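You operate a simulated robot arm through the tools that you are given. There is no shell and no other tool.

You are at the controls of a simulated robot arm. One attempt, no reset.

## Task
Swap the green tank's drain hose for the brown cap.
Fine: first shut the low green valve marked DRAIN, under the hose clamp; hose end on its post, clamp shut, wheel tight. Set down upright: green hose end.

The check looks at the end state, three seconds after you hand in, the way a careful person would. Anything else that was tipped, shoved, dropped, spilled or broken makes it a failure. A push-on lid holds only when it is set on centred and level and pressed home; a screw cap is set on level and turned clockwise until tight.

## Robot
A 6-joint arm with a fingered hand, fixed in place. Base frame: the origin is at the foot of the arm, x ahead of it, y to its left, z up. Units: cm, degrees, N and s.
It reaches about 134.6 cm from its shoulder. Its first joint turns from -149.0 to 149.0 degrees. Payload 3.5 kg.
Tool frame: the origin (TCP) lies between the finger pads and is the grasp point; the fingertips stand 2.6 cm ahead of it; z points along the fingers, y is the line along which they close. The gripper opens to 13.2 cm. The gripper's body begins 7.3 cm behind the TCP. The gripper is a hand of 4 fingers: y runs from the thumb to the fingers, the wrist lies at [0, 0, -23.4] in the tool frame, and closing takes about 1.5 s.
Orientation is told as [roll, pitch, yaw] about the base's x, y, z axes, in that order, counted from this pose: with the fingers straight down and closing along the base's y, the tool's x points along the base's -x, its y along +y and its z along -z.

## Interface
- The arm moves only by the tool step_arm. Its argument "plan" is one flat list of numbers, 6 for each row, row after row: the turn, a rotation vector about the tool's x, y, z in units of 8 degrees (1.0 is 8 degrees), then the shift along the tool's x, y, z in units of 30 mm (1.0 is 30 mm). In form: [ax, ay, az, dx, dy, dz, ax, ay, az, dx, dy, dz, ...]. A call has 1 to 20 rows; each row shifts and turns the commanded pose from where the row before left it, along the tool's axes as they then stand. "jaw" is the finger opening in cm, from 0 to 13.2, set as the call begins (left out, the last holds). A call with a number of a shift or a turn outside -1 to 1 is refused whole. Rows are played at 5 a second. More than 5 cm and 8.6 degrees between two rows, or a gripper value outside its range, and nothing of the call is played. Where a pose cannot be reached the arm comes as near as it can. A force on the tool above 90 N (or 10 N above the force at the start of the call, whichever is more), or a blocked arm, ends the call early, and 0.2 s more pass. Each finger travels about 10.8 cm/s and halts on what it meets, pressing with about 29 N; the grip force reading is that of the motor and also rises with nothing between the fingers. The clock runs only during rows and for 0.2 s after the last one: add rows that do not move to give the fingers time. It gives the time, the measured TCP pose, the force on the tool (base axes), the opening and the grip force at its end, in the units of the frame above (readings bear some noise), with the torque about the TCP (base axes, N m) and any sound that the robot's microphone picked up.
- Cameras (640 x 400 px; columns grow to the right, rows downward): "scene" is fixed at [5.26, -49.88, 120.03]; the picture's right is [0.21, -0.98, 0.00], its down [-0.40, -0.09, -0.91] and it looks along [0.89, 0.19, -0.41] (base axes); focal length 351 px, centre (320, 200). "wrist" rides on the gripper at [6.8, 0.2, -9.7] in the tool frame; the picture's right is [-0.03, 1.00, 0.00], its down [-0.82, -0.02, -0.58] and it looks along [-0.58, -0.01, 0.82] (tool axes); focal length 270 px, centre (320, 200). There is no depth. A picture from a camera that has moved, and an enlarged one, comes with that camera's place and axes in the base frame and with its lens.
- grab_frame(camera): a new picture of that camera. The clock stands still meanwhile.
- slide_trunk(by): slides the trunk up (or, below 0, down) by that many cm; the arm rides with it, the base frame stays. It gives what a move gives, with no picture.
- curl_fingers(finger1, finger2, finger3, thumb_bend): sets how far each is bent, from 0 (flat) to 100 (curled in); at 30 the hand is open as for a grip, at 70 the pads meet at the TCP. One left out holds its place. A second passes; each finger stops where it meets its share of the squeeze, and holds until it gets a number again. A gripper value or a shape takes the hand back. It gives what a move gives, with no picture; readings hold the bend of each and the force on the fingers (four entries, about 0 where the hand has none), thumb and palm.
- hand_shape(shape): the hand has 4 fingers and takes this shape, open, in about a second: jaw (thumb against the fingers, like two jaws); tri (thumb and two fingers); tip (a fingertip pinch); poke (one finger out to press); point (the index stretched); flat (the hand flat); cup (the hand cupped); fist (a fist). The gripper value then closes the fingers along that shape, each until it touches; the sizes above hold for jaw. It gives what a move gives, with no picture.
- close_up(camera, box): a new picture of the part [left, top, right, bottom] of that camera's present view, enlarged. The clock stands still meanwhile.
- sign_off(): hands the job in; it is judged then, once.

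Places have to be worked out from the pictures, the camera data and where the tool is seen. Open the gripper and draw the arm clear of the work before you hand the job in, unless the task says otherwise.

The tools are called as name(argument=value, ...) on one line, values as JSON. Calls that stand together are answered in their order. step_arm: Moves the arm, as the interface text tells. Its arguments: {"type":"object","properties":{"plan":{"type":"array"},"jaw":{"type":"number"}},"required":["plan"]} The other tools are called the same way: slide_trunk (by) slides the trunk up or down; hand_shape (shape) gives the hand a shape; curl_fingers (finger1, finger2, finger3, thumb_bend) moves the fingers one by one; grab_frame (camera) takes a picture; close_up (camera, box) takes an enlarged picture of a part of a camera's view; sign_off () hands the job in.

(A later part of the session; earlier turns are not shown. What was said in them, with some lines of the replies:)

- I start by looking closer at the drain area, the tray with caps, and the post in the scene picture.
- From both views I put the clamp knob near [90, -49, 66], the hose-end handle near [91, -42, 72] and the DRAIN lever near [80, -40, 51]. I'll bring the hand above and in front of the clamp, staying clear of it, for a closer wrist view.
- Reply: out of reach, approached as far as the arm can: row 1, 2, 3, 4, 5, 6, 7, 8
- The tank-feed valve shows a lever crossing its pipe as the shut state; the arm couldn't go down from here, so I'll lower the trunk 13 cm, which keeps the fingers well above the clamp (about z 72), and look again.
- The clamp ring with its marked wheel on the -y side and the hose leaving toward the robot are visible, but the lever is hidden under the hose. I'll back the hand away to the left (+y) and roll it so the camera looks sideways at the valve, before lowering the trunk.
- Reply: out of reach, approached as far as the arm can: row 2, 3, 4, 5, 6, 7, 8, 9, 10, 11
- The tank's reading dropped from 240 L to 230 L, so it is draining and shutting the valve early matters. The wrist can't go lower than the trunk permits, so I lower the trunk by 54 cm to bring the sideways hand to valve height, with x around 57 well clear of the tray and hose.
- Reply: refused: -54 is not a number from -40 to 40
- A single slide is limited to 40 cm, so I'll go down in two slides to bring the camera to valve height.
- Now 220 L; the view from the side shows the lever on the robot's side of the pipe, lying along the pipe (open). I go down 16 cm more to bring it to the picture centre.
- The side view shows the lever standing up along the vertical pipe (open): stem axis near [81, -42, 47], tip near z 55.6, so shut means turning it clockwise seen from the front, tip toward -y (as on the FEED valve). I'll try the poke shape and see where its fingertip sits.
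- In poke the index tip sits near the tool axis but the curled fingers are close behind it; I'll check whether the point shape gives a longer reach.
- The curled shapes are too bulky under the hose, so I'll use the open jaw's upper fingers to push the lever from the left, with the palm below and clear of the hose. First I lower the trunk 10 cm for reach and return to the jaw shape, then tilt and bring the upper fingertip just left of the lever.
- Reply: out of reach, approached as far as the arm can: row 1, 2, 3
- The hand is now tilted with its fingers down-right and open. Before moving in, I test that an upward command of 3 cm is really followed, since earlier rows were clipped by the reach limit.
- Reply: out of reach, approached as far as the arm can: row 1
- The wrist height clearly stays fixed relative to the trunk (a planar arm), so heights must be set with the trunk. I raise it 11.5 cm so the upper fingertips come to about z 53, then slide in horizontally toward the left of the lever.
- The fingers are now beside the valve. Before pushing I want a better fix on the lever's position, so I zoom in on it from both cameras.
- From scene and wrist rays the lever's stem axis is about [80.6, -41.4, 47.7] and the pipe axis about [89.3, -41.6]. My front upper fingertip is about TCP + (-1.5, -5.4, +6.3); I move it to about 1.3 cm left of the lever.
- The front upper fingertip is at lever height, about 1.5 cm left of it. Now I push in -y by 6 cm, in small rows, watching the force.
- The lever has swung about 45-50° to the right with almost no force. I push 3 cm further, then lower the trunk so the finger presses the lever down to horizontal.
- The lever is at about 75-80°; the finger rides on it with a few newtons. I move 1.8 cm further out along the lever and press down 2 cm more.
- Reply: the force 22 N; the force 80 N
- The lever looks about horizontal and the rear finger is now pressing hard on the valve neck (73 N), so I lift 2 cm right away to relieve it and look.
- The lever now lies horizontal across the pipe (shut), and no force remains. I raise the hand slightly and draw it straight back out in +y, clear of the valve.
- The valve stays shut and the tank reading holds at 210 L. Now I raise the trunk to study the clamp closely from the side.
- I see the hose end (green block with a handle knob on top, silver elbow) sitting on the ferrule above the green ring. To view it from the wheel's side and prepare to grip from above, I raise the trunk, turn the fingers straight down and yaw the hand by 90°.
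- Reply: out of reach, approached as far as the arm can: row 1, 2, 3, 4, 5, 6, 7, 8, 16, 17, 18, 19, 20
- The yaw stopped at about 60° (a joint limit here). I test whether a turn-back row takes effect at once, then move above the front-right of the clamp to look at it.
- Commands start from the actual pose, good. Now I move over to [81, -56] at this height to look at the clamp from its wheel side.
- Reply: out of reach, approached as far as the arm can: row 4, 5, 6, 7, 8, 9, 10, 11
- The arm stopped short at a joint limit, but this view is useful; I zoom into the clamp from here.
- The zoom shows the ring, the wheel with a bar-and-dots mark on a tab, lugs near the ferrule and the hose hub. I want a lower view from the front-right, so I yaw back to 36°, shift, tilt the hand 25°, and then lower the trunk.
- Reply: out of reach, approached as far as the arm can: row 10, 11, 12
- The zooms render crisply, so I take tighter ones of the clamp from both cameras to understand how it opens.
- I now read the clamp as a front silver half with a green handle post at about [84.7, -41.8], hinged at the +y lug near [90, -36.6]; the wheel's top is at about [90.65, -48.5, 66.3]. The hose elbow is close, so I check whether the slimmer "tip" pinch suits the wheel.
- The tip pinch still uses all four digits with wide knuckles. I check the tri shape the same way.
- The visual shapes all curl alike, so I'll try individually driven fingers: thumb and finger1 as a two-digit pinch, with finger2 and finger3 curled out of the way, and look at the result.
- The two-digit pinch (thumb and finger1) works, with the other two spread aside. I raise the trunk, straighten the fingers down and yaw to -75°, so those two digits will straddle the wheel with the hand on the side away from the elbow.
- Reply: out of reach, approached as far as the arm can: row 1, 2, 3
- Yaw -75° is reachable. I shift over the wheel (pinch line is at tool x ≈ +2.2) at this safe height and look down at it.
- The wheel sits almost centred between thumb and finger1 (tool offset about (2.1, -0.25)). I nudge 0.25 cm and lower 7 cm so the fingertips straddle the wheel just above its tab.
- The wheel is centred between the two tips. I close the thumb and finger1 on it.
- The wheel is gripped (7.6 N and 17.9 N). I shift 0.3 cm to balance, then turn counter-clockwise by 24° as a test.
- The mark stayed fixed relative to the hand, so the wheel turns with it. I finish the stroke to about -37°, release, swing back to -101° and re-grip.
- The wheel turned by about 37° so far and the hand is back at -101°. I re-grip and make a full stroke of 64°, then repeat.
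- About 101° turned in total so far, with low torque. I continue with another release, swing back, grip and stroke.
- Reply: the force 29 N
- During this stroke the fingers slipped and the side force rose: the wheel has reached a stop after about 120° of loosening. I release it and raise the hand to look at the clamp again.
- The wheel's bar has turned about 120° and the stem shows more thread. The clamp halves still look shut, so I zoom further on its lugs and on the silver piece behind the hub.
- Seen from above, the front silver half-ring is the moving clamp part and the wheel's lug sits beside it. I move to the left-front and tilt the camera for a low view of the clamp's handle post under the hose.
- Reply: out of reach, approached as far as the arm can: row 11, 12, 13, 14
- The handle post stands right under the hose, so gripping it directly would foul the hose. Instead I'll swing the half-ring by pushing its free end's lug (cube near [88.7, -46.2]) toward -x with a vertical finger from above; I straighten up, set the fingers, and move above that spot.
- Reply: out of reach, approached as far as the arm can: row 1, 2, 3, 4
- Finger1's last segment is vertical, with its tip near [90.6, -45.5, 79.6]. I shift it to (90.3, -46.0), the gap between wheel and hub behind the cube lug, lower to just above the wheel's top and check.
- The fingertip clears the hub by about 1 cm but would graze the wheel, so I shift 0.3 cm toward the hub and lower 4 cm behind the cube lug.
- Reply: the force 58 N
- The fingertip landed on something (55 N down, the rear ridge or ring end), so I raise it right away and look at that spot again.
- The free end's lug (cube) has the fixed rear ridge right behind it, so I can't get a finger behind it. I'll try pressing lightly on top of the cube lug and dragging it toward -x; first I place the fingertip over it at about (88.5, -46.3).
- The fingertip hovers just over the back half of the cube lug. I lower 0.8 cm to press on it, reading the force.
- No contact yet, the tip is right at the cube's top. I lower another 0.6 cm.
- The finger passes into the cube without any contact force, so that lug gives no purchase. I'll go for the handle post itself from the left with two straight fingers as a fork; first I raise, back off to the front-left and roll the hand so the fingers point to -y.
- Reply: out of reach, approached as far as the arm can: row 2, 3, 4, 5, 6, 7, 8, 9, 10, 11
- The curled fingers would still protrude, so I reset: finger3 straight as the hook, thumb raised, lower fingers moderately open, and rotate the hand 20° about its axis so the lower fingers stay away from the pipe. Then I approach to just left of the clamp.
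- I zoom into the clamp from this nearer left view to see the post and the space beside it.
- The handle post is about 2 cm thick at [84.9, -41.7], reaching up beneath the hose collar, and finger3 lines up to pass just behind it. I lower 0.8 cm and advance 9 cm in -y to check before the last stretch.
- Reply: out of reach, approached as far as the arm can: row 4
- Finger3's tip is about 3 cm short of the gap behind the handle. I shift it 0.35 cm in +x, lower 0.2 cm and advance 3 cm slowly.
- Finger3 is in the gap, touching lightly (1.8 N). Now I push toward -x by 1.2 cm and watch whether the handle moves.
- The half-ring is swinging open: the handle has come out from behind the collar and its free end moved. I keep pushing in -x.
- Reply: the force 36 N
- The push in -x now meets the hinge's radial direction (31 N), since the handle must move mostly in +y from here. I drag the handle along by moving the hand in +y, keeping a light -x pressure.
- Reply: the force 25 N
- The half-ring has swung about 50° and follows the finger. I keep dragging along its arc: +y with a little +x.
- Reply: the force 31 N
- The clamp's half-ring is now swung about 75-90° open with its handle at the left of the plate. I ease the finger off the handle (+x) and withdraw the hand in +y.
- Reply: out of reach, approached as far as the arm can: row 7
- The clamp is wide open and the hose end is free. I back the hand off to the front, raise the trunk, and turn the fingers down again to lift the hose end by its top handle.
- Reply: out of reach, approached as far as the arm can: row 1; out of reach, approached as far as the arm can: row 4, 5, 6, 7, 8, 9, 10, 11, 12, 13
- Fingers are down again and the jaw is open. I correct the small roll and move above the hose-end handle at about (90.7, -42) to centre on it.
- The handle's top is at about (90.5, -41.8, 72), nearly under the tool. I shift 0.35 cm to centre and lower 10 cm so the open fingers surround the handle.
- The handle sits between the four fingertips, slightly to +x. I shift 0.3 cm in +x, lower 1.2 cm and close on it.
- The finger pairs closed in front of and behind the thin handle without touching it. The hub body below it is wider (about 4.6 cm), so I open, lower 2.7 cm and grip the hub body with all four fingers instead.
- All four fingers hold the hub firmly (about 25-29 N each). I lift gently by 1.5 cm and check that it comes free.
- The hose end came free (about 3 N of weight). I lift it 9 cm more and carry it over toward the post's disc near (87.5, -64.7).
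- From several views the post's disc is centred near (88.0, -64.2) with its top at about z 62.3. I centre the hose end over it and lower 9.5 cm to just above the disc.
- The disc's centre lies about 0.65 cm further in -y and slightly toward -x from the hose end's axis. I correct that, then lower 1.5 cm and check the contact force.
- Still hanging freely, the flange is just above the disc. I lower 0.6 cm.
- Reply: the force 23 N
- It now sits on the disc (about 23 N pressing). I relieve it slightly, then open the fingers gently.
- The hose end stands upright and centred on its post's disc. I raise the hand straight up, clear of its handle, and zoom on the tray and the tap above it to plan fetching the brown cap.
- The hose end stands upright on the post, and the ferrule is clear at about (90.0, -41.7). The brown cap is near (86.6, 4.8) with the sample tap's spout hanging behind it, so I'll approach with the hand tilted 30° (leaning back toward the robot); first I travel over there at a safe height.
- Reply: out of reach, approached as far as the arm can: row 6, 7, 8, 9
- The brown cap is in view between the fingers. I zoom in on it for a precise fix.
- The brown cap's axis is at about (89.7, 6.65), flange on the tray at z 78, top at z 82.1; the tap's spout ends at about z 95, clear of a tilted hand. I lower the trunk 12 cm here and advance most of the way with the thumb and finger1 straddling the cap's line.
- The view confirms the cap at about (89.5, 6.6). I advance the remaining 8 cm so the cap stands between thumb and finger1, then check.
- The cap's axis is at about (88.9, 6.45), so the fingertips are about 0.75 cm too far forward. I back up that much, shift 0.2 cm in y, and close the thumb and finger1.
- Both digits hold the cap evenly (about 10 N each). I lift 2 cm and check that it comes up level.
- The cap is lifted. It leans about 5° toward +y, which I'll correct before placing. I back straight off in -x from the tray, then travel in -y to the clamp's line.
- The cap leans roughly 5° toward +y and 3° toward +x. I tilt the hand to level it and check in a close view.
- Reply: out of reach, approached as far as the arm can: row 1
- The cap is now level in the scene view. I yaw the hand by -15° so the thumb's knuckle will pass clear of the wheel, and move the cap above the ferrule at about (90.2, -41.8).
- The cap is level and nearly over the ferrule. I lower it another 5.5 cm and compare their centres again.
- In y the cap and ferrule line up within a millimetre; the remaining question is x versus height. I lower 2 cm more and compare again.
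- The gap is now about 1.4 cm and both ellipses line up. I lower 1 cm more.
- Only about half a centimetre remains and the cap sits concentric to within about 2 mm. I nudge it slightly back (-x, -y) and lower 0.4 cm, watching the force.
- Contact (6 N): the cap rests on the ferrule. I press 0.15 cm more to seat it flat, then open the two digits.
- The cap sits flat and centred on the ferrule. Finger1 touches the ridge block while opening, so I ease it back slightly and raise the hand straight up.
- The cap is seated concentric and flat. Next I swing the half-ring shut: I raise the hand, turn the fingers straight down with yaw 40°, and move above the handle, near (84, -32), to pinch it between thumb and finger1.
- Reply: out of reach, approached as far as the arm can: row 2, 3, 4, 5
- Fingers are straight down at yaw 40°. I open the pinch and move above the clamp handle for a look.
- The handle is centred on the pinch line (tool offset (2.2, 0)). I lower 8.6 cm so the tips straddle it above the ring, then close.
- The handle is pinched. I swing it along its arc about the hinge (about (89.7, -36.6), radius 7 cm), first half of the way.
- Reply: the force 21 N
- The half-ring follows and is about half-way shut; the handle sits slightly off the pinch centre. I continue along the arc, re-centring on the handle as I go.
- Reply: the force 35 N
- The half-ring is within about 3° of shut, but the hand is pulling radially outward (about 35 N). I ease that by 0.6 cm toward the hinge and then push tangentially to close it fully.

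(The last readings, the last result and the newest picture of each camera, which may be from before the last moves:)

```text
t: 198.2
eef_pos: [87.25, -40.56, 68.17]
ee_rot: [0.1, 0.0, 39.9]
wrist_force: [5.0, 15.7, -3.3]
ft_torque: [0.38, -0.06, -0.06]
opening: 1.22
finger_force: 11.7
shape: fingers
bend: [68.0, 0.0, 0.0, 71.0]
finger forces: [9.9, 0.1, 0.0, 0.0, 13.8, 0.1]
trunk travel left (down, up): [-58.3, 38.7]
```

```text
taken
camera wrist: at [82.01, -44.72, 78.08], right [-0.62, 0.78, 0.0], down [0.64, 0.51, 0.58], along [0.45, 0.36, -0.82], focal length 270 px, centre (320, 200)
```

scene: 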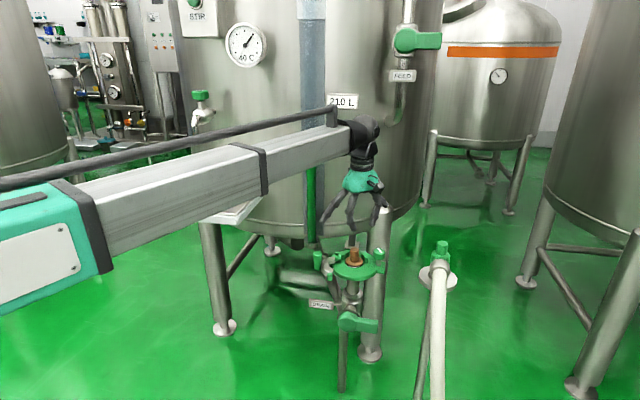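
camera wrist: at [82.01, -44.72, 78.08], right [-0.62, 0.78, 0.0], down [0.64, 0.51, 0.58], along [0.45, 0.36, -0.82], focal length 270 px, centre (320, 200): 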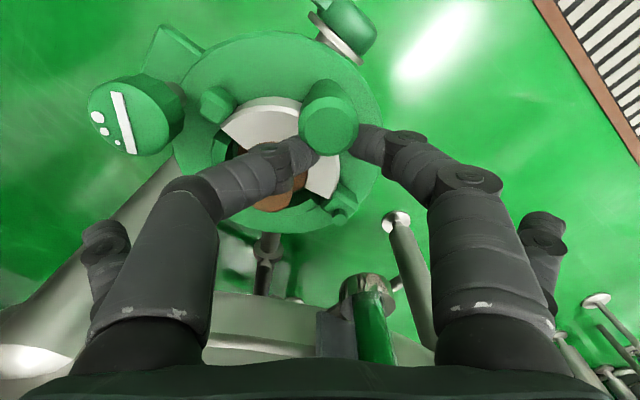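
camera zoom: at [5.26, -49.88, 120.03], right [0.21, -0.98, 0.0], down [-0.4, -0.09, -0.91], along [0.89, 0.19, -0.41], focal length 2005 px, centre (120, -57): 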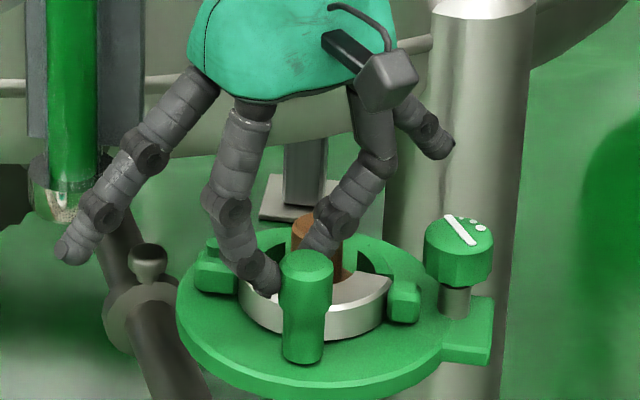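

The free lug is now within about 3 mm of its original shut position. I push another 0.7 cm tangentially until it stops.

step_arm(plan=[0, 0, 0, -0.06, -0.12, 0, 0, 0, 0, -0.03, -0.12, 0])

close_up(camera="scene", box=[310, 210, 400, 280])

```text
t: 198.8
eef_pos: [87.86, -41.03, 68.59]
ee_rot: [0.1, 0.2, 39.9]
wrist_force: [-7.6, 10.6, 1.0]
ft_torque: [0.28, 0.23, -0.15]
opening: 1.43
finger_force: 8.6
shape: fingers
bend: [65.0, 0.0, 0.0, 73.0]
finger forces: [12.5, 0.1, 0.0, 0.0, 4.2, 0.1]
trunk travel left (down, up): [-58.3, 38.7]
```

```text
5.71 times, centred on (355, 245) of scene
camera zoom: at [5.26, -49.88, 120.03], right [0.21, -0.98, 0.0], down [-0.4, -0.09, -0.91], along [0.89, 0.19, -0.41], focal length 2005 px, centre (120, -57)
```

zoom: 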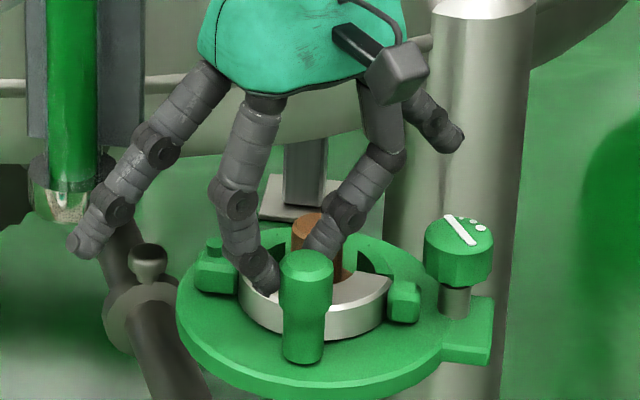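

The lug is back exactly at its original shut position and the push just meets the stop. I release the handle and raise the hand.

curl_fingers(finger1=52, thumb_bend=58)

slide_trunk(by=10)

close_up(camera="scene", box=[320, 215, 400, 275])

grab_frame(camera="wrist")

```text
t: 199.8
eef_pos: [88.0, -40.95, 68.41]
ee_rot: [0.0, -0.1, 40.1]
wrist_force: [0.4, 0.0, 0.1]
ft_torque: [-0.02, 0.0, 0.01]
opening: 5.0
finger_force: 0.0
shape: fingers
bend: [52.0, 0.0, 0.0, 57.0]
finger forces: [0.0, 0.0, 0.1, 0.0, 0.0, 0.0]
trunk travel left (down, up): [-58.3, 38.7]
```

```text
t: 201.1
eef_pos: [88.12, -40.97, 78.44]
ee_rot: [0.0, 0.0, 40.0]
wrist_force: [0.4, 0.4, -0.6]
ft_torque: [0.01, 0.01, -0.03]
opening: 4.99
finger_force: 0.0
shape: fingers
bend: [52.0, 0.0, 0.0, 57.0]
finger forces: [0.0, 0.0, 0.0, 0.1, 0.1, 0.0]
trunk travel left (down, up): [-68.3, 28.7]
```

```text
6.67 times, centred on (360, 245) of scene
camera zoom: at [5.26, -49.88, 120.03], right [0.21, -0.98, 0.0], down [-0.4, -0.09, -0.91], along [0.89, 0.19, -0.41], focal length 2340 px, centre (53, -100)
```

zoom: 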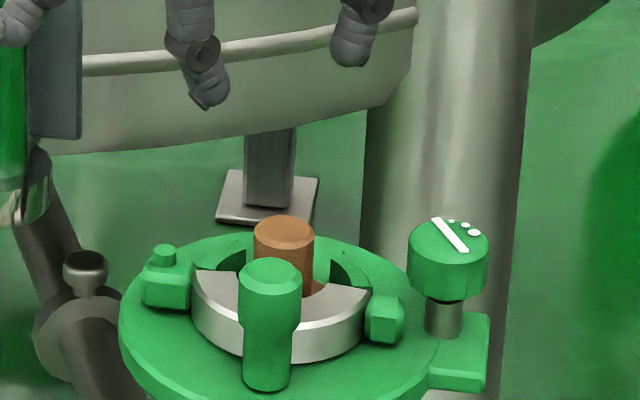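

```text
taken
camera wrist: at [82.71, -45.13, 88.09], right [-0.62, 0.78, 0.0], down [0.64, 0.51, 0.58], along [0.45, 0.36, -0.82], focal length 270 px, centre (320, 200)
```

wrist: 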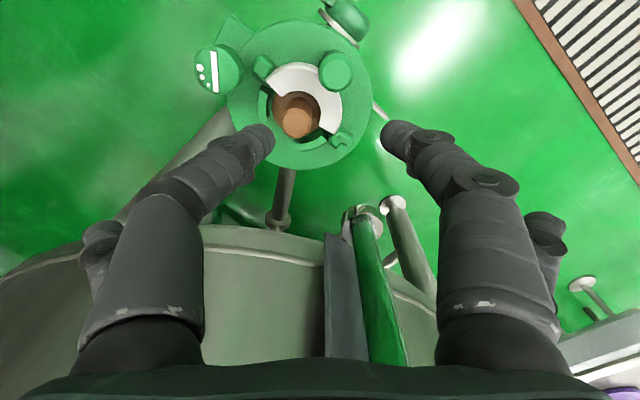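

The clamp is shut exactly as before with the cap still centred. Now for the wheel: I move above it (centre about (90.27, -48.7)) with yaw 46°, so I can turn clockwise in one long stroke.

step_arm(plan=[0, 0, 0, 0.156, -0.79, 0, 0, 0, 0, 0.156, -0.79, 0, 0, 0, 0, 0.156, -0.79, 0, 0, 0, -0.75, 0, 0, 0])

curl_fingers(finger1=48, thumb_bend=50)

slide_trunk(by=-7)

grab_frame(camera="wrist")

close_up(camera="scene", box=[320, 190, 420, 270])

```text
t: 202.1
eef_pos: [91.46, -47.5, 78.39]
ee_rot: [0.0, 0.0, 46.0]
wrist_force: [0.5, -0.7, -0.7]
ft_torque: [-0.02, -0.01, -0.03]
opening: 5.04
finger_force: 0.1
shape: fingers
bend: [52.0, 0.0, 0.0, 57.0]
finger forces: [0.0, 0.0, 0.1, 0.0, 0.0, 0.1]
trunk travel left (down, up): [-68.3, 28.7]
```

```text
t: 203.1
eef_pos: [91.41, -47.58, 78.35]
ee_rot: [0.0, 0.0, 45.9]
wrist_force: [0.9, -0.2, 0.4]
ft_torque: [-0.02, -0.01, 0.0]
opening: 6.85
finger_force: 0.0
shape: fingers
bend: [48.0, 0.0, 0.0, 50.0]
finger forces: [0.0, 0.0, 0.1, 0.0, 0.0, 0.0]
trunk travel left (down, up): [-68.3, 28.7]
```

```text
t: 204.2
eef_pos: [91.43, -47.32, 71.33]
ee_rot: [0.0, 0.0, 45.9]
wrist_force: [0.5, 0.2, -1.3]
ft_torque: [0.0, 0.0, -0.02]
opening: 6.88
finger_force: 0.0
shape: fingers
bend: [48.0, 0.0, 0.0, 50.0]
finger forces: [0.0, 0.0, 0.0, 0.1, 0.0, 0.0]
trunk travel left (down, up): [-61.3, 35.7]
```

```text
taken
camera wrist: at [86.67, -52.04, 81.1], right [-0.7, 0.71, 0.0], down [0.58, 0.57, 0.58], along [0.41, 0.4, -0.82], focal length 270 px, centre (320, 200)
```

wrist: 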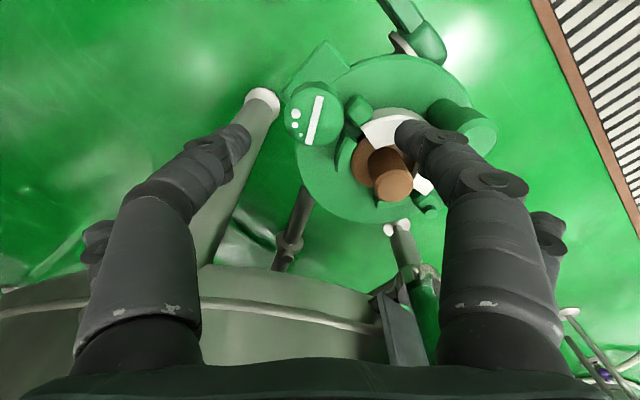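

```text
5.00 times, centred on (370, 230) of scene
camera zoom: at [5.26, -49.88, 120.03], right [0.21, -0.98, 0.0], down [-0.4, -0.09, -0.91], along [0.89, 0.19, -0.41], focal length 1755 px, centre (70, 50)
```

zoom: 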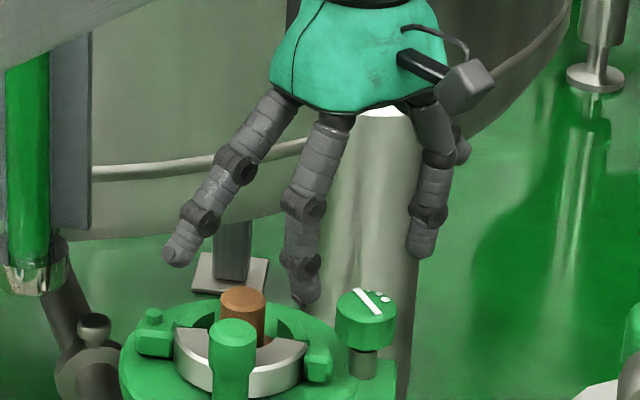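

The wheel is nearly centred on the pinch line. I nudge 0.2 cm, lower 3.5 cm around it and close the thumb and finger1.

step_arm(plan=[0, 0, 0, 0.02, -0.063, 0])

slide_trunk(by=-3.5)

curl_fingers(finger1=75, thumb_bend=75)

grab_frame(camera="wrist")

```text
t: 204.6
eef_pos: [91.52, -47.55, 71.4]
ee_rot: [0.0, 0.0, 46.1]
wrist_force: [0.4, -0.3, -0.1]
ft_torque: [-0.01, 0.01, 0.01]
opening: 6.84
finger_force: 0.0
shape: fingers
bend: [48.0, 0.0, 0.0, 50.0]
finger forces: [0.0, 0.0, 0.0, 0.0, 0.0, 0.1]
trunk travel left (down, up): [-61.3, 35.7]
```

```text
t: 205.3
eef_pos: [91.57, -47.62, 67.87]
ee_rot: [0.1, 0.0, 46.0]
wrist_force: [0.7, -0.9, -0.2]
ft_torque: [0.0, 0.02, 0.01]
opening: 6.85
finger_force: 0.0
shape: fingers
bend: [48.0, 0.0, 0.0, 50.0]
finger forces: [0.0, 0.0, 0.1, 0.1, 0.1, 0.0]
trunk travel left (down, up): [-57.8, 39.2]
```

```text
t: 206.3
eef_pos: [91.72, -47.59, 67.88]
ee_rot: [0.0, 0.0, 46.1]
wrist_force: [6.9, -7.7, -1.6]
ft_torque: [-0.13, -0.17, 0.19]
opening: 2.83
finger_force: 12.7
shape: fingers
bend: [62.0, 0.0, 0.0, 65.0]
finger forces: [7.9, 0.0, 0.0, 0.0, 17.8, 0.0]
trunk travel left (down, up): [-57.8, 39.2]
```

```text
taken
camera wrist: at [86.8, -52.27, 77.54], right [-0.7, 0.71, 0.0], down [0.58, 0.57, 0.58], along [0.41, 0.4, -0.82], focal length 270 px, centre (320, 200)
```

wrist: 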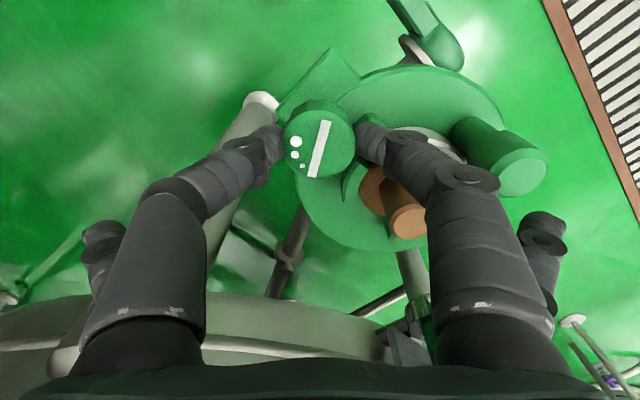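

The wheel is gripped. I turn it clockwise, 14 rows of 8° (112°), keeping the wheel's axis fixed.

step_arm(plan=[0, 0, 1, 0.006, -0.088, 0, 0, 0, 1, 0.006, -0.088, 0, 0, 0, 1, 0.006, -0.088, 0, 0, 0, 1, 0.006, -0.088, 0, 0, 0, 1, 0.006, -0.088, 0, 0, 0, 1, 0.006, -0.088, 0, 0, 0, 1, 0.006, -0.088, 0])

grab_frame(camera="wrist")

close_up(camera="scene", box=[320, 200, 420, 275])

```text
t: 207.9
eef_pos: [92.14, -49.22, 67.89]
ee_rot: [0.0, 0.1, -10.2]
wrist_force: [3.0, -5.1, -2.1]
ft_torque: [-0.06, -0.08, 0.05]
opening: 2.83
finger_force: 12.1
shape: fingers
bend: [62.0, 0.0, 0.0, 66.0]
finger forces: [10.1, 0.1, 0.0, 0.1, 14.1, 0.0]
trunk travel left (down, up): [-57.8, 39.2]
```

```text
taken
camera wrist: at [85.45, -47.76, 77.55], right [0.2, 0.98, 0.0], down [0.8, -0.16, 0.58], along [0.56, -0.12, -0.82], focal length 270 px, centre (320, 200)
```

wrist: 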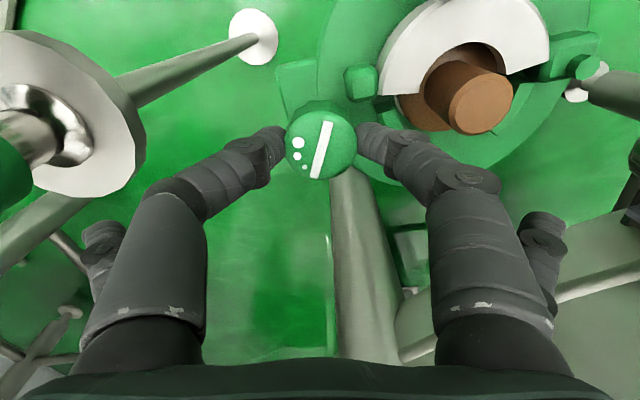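

```text
5.33 times, centred on (370, 238) of scene
camera zoom: at [5.26, -49.88, 120.03], right [0.21, -0.98, 0.0], down [-0.4, -0.09, -0.91], along [0.89, 0.19, -0.41], focal length 1872 px, centre (53, 0)
```

zoom: 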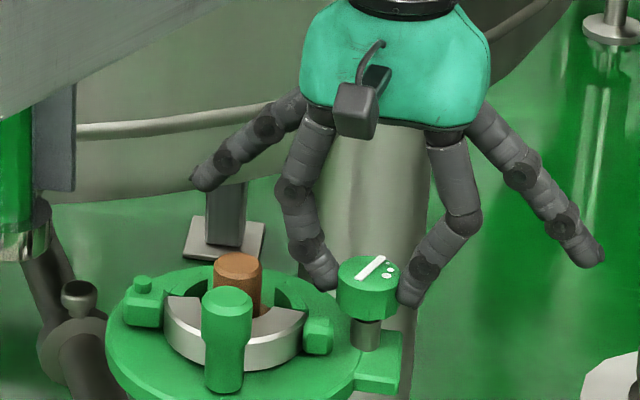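

The wheel turns with the hand (56° so far). I continue 56° more.

step_arm(plan=[0, 0, 1, 0.006, -0.088, 0, 0, 0, 1, 0.006, -0.088, 0, 0, 0, 1, 0.006, -0.088, 0, 0, 0, 1, 0.006, -0.088, 0, 0, 0, 1, 0.006, -0.088, 0, 0, 0, 1, 0.006, -0.088, 0, 0, 0, 1, 0.006, -0.088, 0])

grab_frame(camera="wrist")

close_up(camera="scene", box=[320, 200, 420, 275])

```text
t: 209.6
eef_pos: [91.0, -50.6, 67.89]
ee_rot: [0.0, 0.0, -66.2]
wrist_force: [-4.3, 0.4, -4.4]
ft_torque: [-0.02, -0.04, 0.05]
opening: 2.85
finger_force: 11.6
shape: fingers
bend: [61.0, 0.0, 0.0, 66.0]
finger forces: [10.2, 0.0, 0.0, 0.0, 13.4, 0.0]
trunk travel left (down, up): [-57.8, 39.2]
```

```text
taken
camera wrist: at [88.47, -44.14, 77.57], right [0.92, 0.38, 0.0], down [0.31, -0.75, 0.58], along [0.22, -0.53, -0.82], focal length 270 px, centre (320, 200)
```

wrist: 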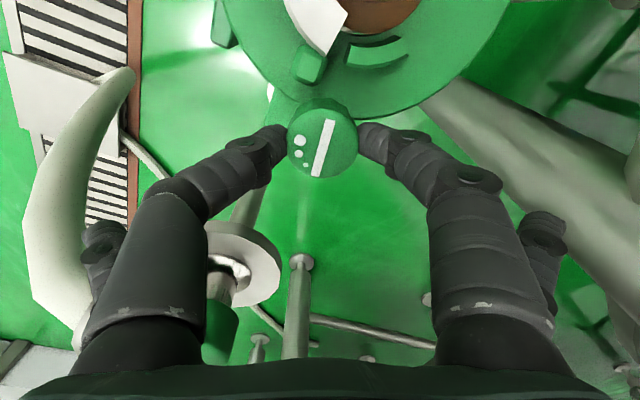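

```text
5.33 times, centred on (370, 238) of scene
camera zoom: at [5.26, -49.88, 120.03], right [0.21, -0.98, 0.0], down [-0.4, -0.09, -0.91], along [0.89, 0.19, -0.41], focal length 1872 px, centre (53, 0)
```

zoom: 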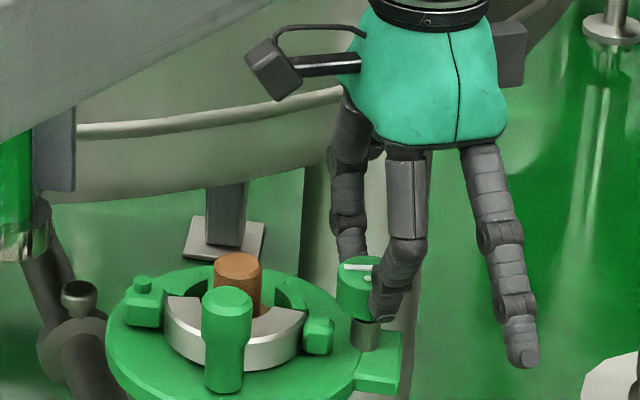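

About 112° turned, no stop felt yet. I continue in smaller steps to feel for the tight stop.

step_arm(plan=[0, 0, 0.75, 0.005, -0.066, 0, 0, 0, 0.75, 0.005, -0.066, 0])

step_arm(plan=[0, 0, 0.75, 0.005, -0.066, 0, 0, 0, 0.75, 0.005, -0.066, 0])

grab_frame(camera="wrist")

close_up(camera="scene", box=[320, 200, 420, 275])

```text
t: 210.2
eef_pos: [90.53, -50.76, 67.97]
ee_rot: [0.1, -0.1, -78.1]
wrist_force: [-3.5, 4.1, -4.7]
ft_torque: [0.04, -0.03, 0.24]
opening: 2.82
finger_force: 11.9
shape: fingers
bend: [61.0, 0.0, 0.0, 66.0]
finger forces: [10.8, 0.0, 0.1, 0.1, 13.2, 0.0]
trunk travel left (down, up): [-57.8, 39.2]
```

```text
t: 210.8
eef_pos: [90.26, -50.97, 67.8]
ee_rot: [0.0, 0.0, -90.2]
wrist_force: [-3.1, -1.6, -3.3]
ft_torque: [-0.13, -0.04, 0.21]
opening: 2.85
finger_force: 11.8
shape: fingers
bend: [61.0, 0.0, 0.0, 66.0]
finger forces: [8.9, 0.0, 0.0, 0.0, 14.1, 0.0]
trunk travel left (down, up): [-57.8, 39.2]
```

```text
taken
camera wrist: at [90.47, -43.97, 77.55], right [1.0, -0.03, 0.0], down [-0.02, -0.81, 0.58], along [-0.02, -0.58, -0.81], focal length 270 px, centre (320, 200)
```

wrist: 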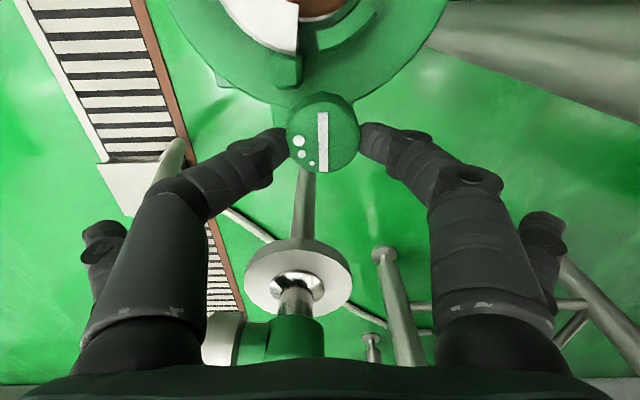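

```text
5.33 times, centred on (370, 238) of scene
camera zoom: at [5.26, -49.88, 120.03], right [0.21, -0.98, 0.0], down [-0.4, -0.09, -0.91], along [0.89, 0.19, -0.41], focal length 1872 px, centre (53, 0)
```

zoom: 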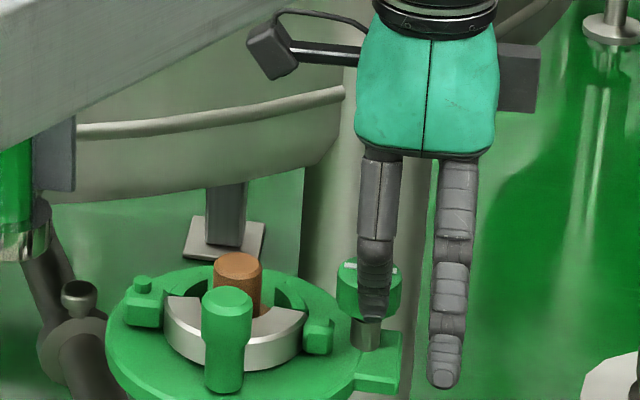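

The bar has slipped relative to the hand over the last 12°, with the torque risen to about 0.24 N·m: the wheel has reached its stop at about its original angle. I give one more firm 12° push against the stop, then release and compare with the first picture.

step_arm(plan=[0, 0, 0.75, 0.005, -0.066, 0, 0, 0, 0.75, 0.005, -0.066, 0])

curl_fingers(finger1=48, thumb_bend=48)

slide_trunk(by=12)

close_up(camera="scene", box=[310, 215, 410, 290])

grab_frame(camera="wrist")

```text
t: 211.3
eef_pos: [89.78, -50.93, 67.85]
ee_rot: [0.0, -0.1, -102.1]
wrist_force: [-5.4, -10.1, -3.6]
ft_torque: [-0.23, 0.07, 0.41]
opening: 2.77
finger_force: 14.1
shape: fingers
bend: [61.0, 0.0, 0.0, 66.0]
finger forces: [8.9, 0.0, 0.0, 0.0, 18.7, 0.0]
trunk travel left (down, up): [-57.8, 39.2]
```

```text
t: 212.3
eef_pos: [89.83, -50.8, 67.89]
ee_rot: [0.0, 0.0, -102.1]
wrist_force: [0.1, -1.1, -0.6]
ft_torque: [0.0, 0.01, 0.0]
opening: 7.24
finger_force: 0.1
shape: fingers
bend: [48.0, 0.0, 0.0, 48.0]
finger forces: [0.0, 0.1, 0.0, 0.0, 0.0, 0.0]
trunk travel left (down, up): [-57.8, 39.2]
```

```text
t: 213.8
eef_pos: [89.78, -50.76, 79.89]
ee_rot: [-0.1, 0.0, -102.0]
wrist_force: [-1.1, 0.0, -1.0]
ft_torque: [0.01, -0.01, 0.01]
opening: 7.22
finger_force: 0.0
shape: fingers
bend: [48.0, 0.0, 0.0, 48.0]
finger forces: [0.1, 0.0, 0.0, 0.0, 0.0, 0.1]
trunk travel left (down, up): [-69.8, 27.2]
```

```text
5.33 times, centred on (360, 252) of scene
camera zoom: at [5.26, -49.88, 120.03], right [0.21, -0.98, 0.0], down [-0.4, -0.09, -0.91], along [0.89, 0.19, -0.41], focal length 1872 px, centre (107, -80)
```

zoom: 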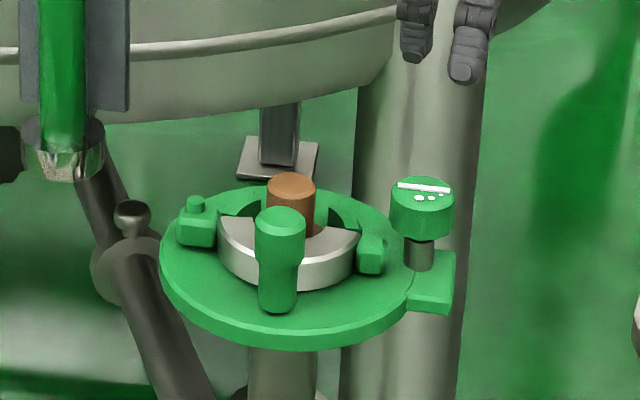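

```text
taken
camera wrist: at [91.5, -43.95, 89.58], right [0.97, -0.23, 0.0], down [-0.19, -0.79, 0.58], along [-0.13, -0.56, -0.82], focal length 270 px, centre (320, 200)
```

wrist: 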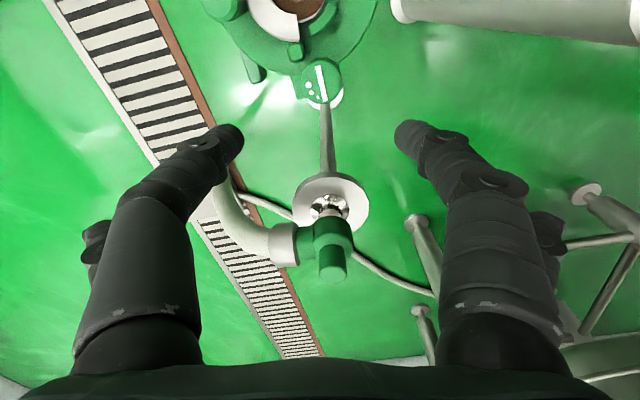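

The wheel's bar is back exactly where it was when tight in the first picture. Now I verify the drain lever, the hose end on its post and the cap with close views.

close_up(camera="scene", box=[300, 270, 420, 370])

close_up(camera="scene", box=[400, 225, 480, 300])

close_up(camera="scene", box=[335, 230, 385, 270])

grab_frame(camera="scene")

```text
4.00 times, centred on (360, 320) of scene
camera zoom: at [5.26, -49.88, 120.03], right [0.21, -0.98, 0.0], down [-0.4, -0.09, -0.91], along [0.89, 0.19, -0.41], focal length 1404 px, centre (160, -280)
```

zoom: 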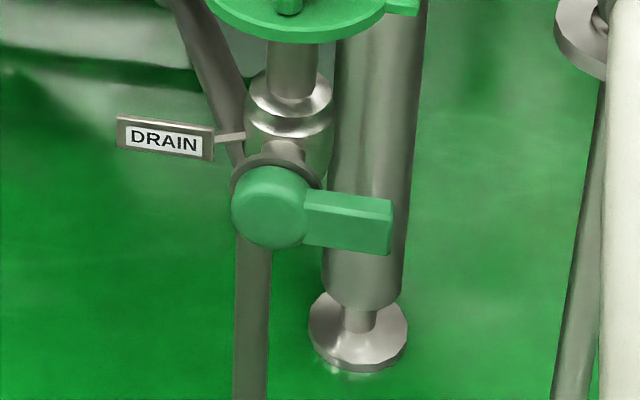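

```text
5.33 times, centred on (440, 262) of scene
camera zoom: at [5.26, -49.88, 120.03], right [0.21, -0.98, 0.0], down [-0.4, -0.09, -0.91], along [0.89, 0.19, -0.41], focal length 1872 px, centre (-320, -133)
```

zoom: 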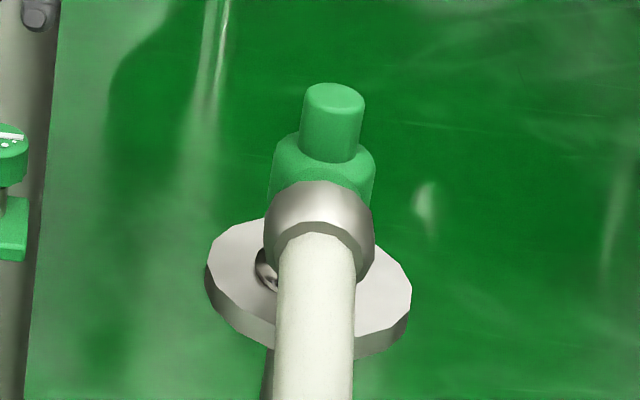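

```text
10.00 times, centred on (360, 250) of scene
camera zoom: at [5.26, -49.88, 120.03], right [0.21, -0.98, 0.0], down [-0.4, -0.09, -0.91], along [0.89, 0.19, -0.41], focal length 3510 px, centre (-80, -300)
```

zoom: 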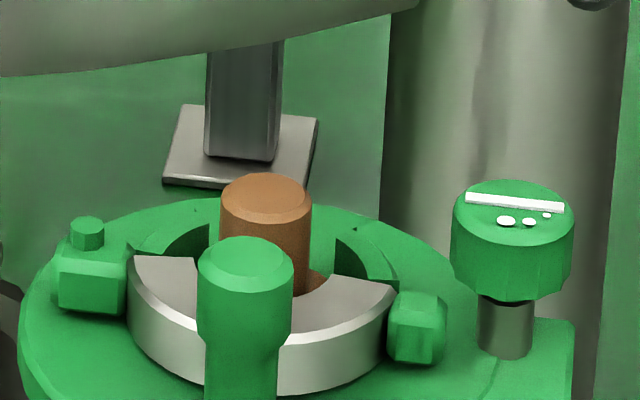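

```text
taken
```

scene: 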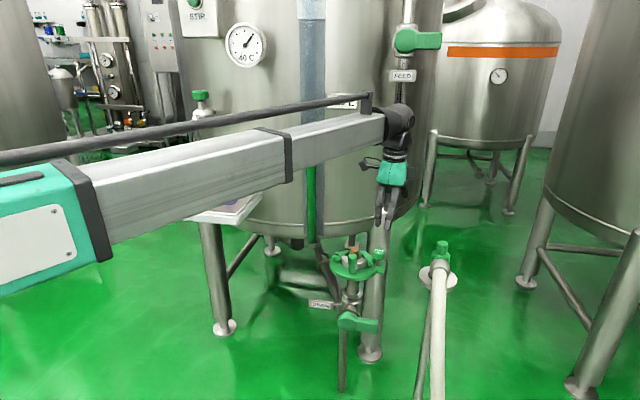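

Everything checks out: lever horizontal, clamp shut over the cap, wheel at its tight mark, hose end upright on the disc. I raise and draw the arm clear, and open the hand.

slide_trunk(by=14)

step_arm(plan=[0, 0, 0, 0.585, -0.9, 0, 0, 0, 0, 0.585, -0.9, 0, 0, 0, 0, 0.585, -0.9, 0, 0, 0, 0, 0.585, -0.9, 0, 0, 0, 0, 0.585, -0.9, 0, 0, 0, 0, 0.585, -0.9, 0, 0, 0, 0, 0.585, -0.9, 0, 0, 0, 0, 0.585, -0.9, 0, 0, 0, 0, 0.585, -0.9, 0, 0, 0, 0, 0.585, -0.9, 0, 0, 0, 0, 0.585, -0.9, 0])

hand_shape(shape="jaw")

grab_frame(camera="scene")

close_up(camera="scene", box=[290, 200, 480, 340])

```text
t: 215.5
eef_pos: [89.85, -50.68, 93.92]
ee_rot: [0.0, -0.1, -102.0]
wrist_force: [0.1, 0.2, 0.2]
ft_torque: [-0.02, 0.02, -0.02]
opening: 7.2
finger_force: 0.1
shape: fingers
bend: [48.0, 0.0, 0.0, 48.0]
finger forces: [0.0, 0.1, 0.1, 0.0, 0.0, 0.0]
trunk travel left (down, up): [-83.8, 13.2]
```

```text
t: 217.9
eef_pos: [64.75, -25.72, 93.9]
ee_rot: [0.0, 0.1, -102.0]
wrist_force: [0.0, -0.1, 0.0]
ft_torque: [0.0, 0.0, 0.03]
opening: 7.22
finger_force: 0.1
shape: fingers
bend: [48.0, 0.0, 0.0, 48.0]
finger forces: [0.0, 0.0, 0.0, 0.1, 0.0, 0.0]
trunk travel left (down, up): [-83.8, 13.2]
```

```text
t: 218.8
eef_pos: [64.68, -25.75, 93.79]
ee_rot: [0.0, 0.0, -102.0]
wrist_force: [0.0, -0.1, -0.3]
ft_torque: [0.01, -0.01, 0.02]
opening: 13.17
finger_force: 0.1
shape: jaw
bend: [30.0, 30.0, 30.0, 30.0]
finger forces: [0.0, 0.0, 0.0, 0.0, 0.1, 0.0]
trunk travel left (down, up): [-83.8, 13.2]
```

```text
taken
```

scene: 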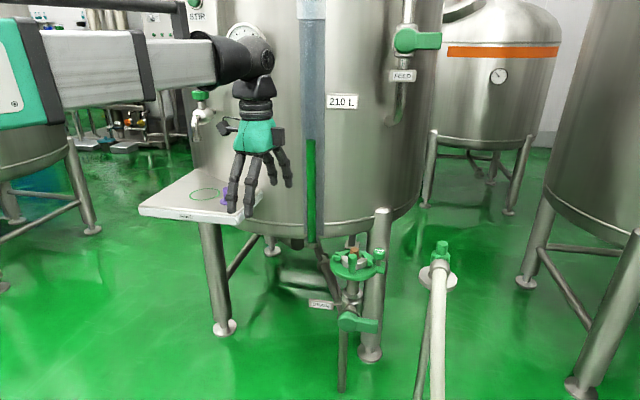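

```text
2.86 times, centred on (385, 270) of scene
camera zoom: at [5.26, -49.88, 120.03], right [0.21, -0.98, 0.0], down [-0.4, -0.09, -0.91], along [0.89, 0.19, -0.41], focal length 1003 px, centre (134, 0)
```

zoom: 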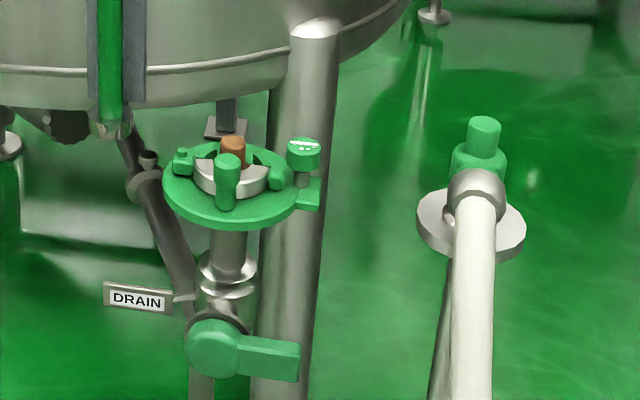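

The lever is exactly horizontal (shut) and the tank holds at 210 L. The cap is clamped with the wheel tight, the hose end stands upright on its post, and the open hand is clear of the work. I hand the job in.

sign_off()

```text
The job is handed in.
```

The green tank's drain hose is off, the brown cap is clamped in its place, and the job is handed in. In the last pictures nothing else looked tipped or moved.

- **Drain valve:** The DRAIN lever was closed first and is now level across the pipe. The tank was draining when I started, from 240 L down to 210 L. Its reading has held at 210 L since.
- **Hose end:** It stands upright near the middle of its post's disc.
- **Cap:** The brown cap sits centred and level. The clamp is closed over it, and its free end is back where it was at the start.
- **Wheel:** It is turned clockwise to its stop. The white bar is back where it was in the first picture, before I loosened it.

Early on, one finger pressed hard, about 73 N, on the drain valve's neck, and another briefly pressed about 55 N on the clamp. I backed off both times and saw no damage.

The hand is open and clear of the work.
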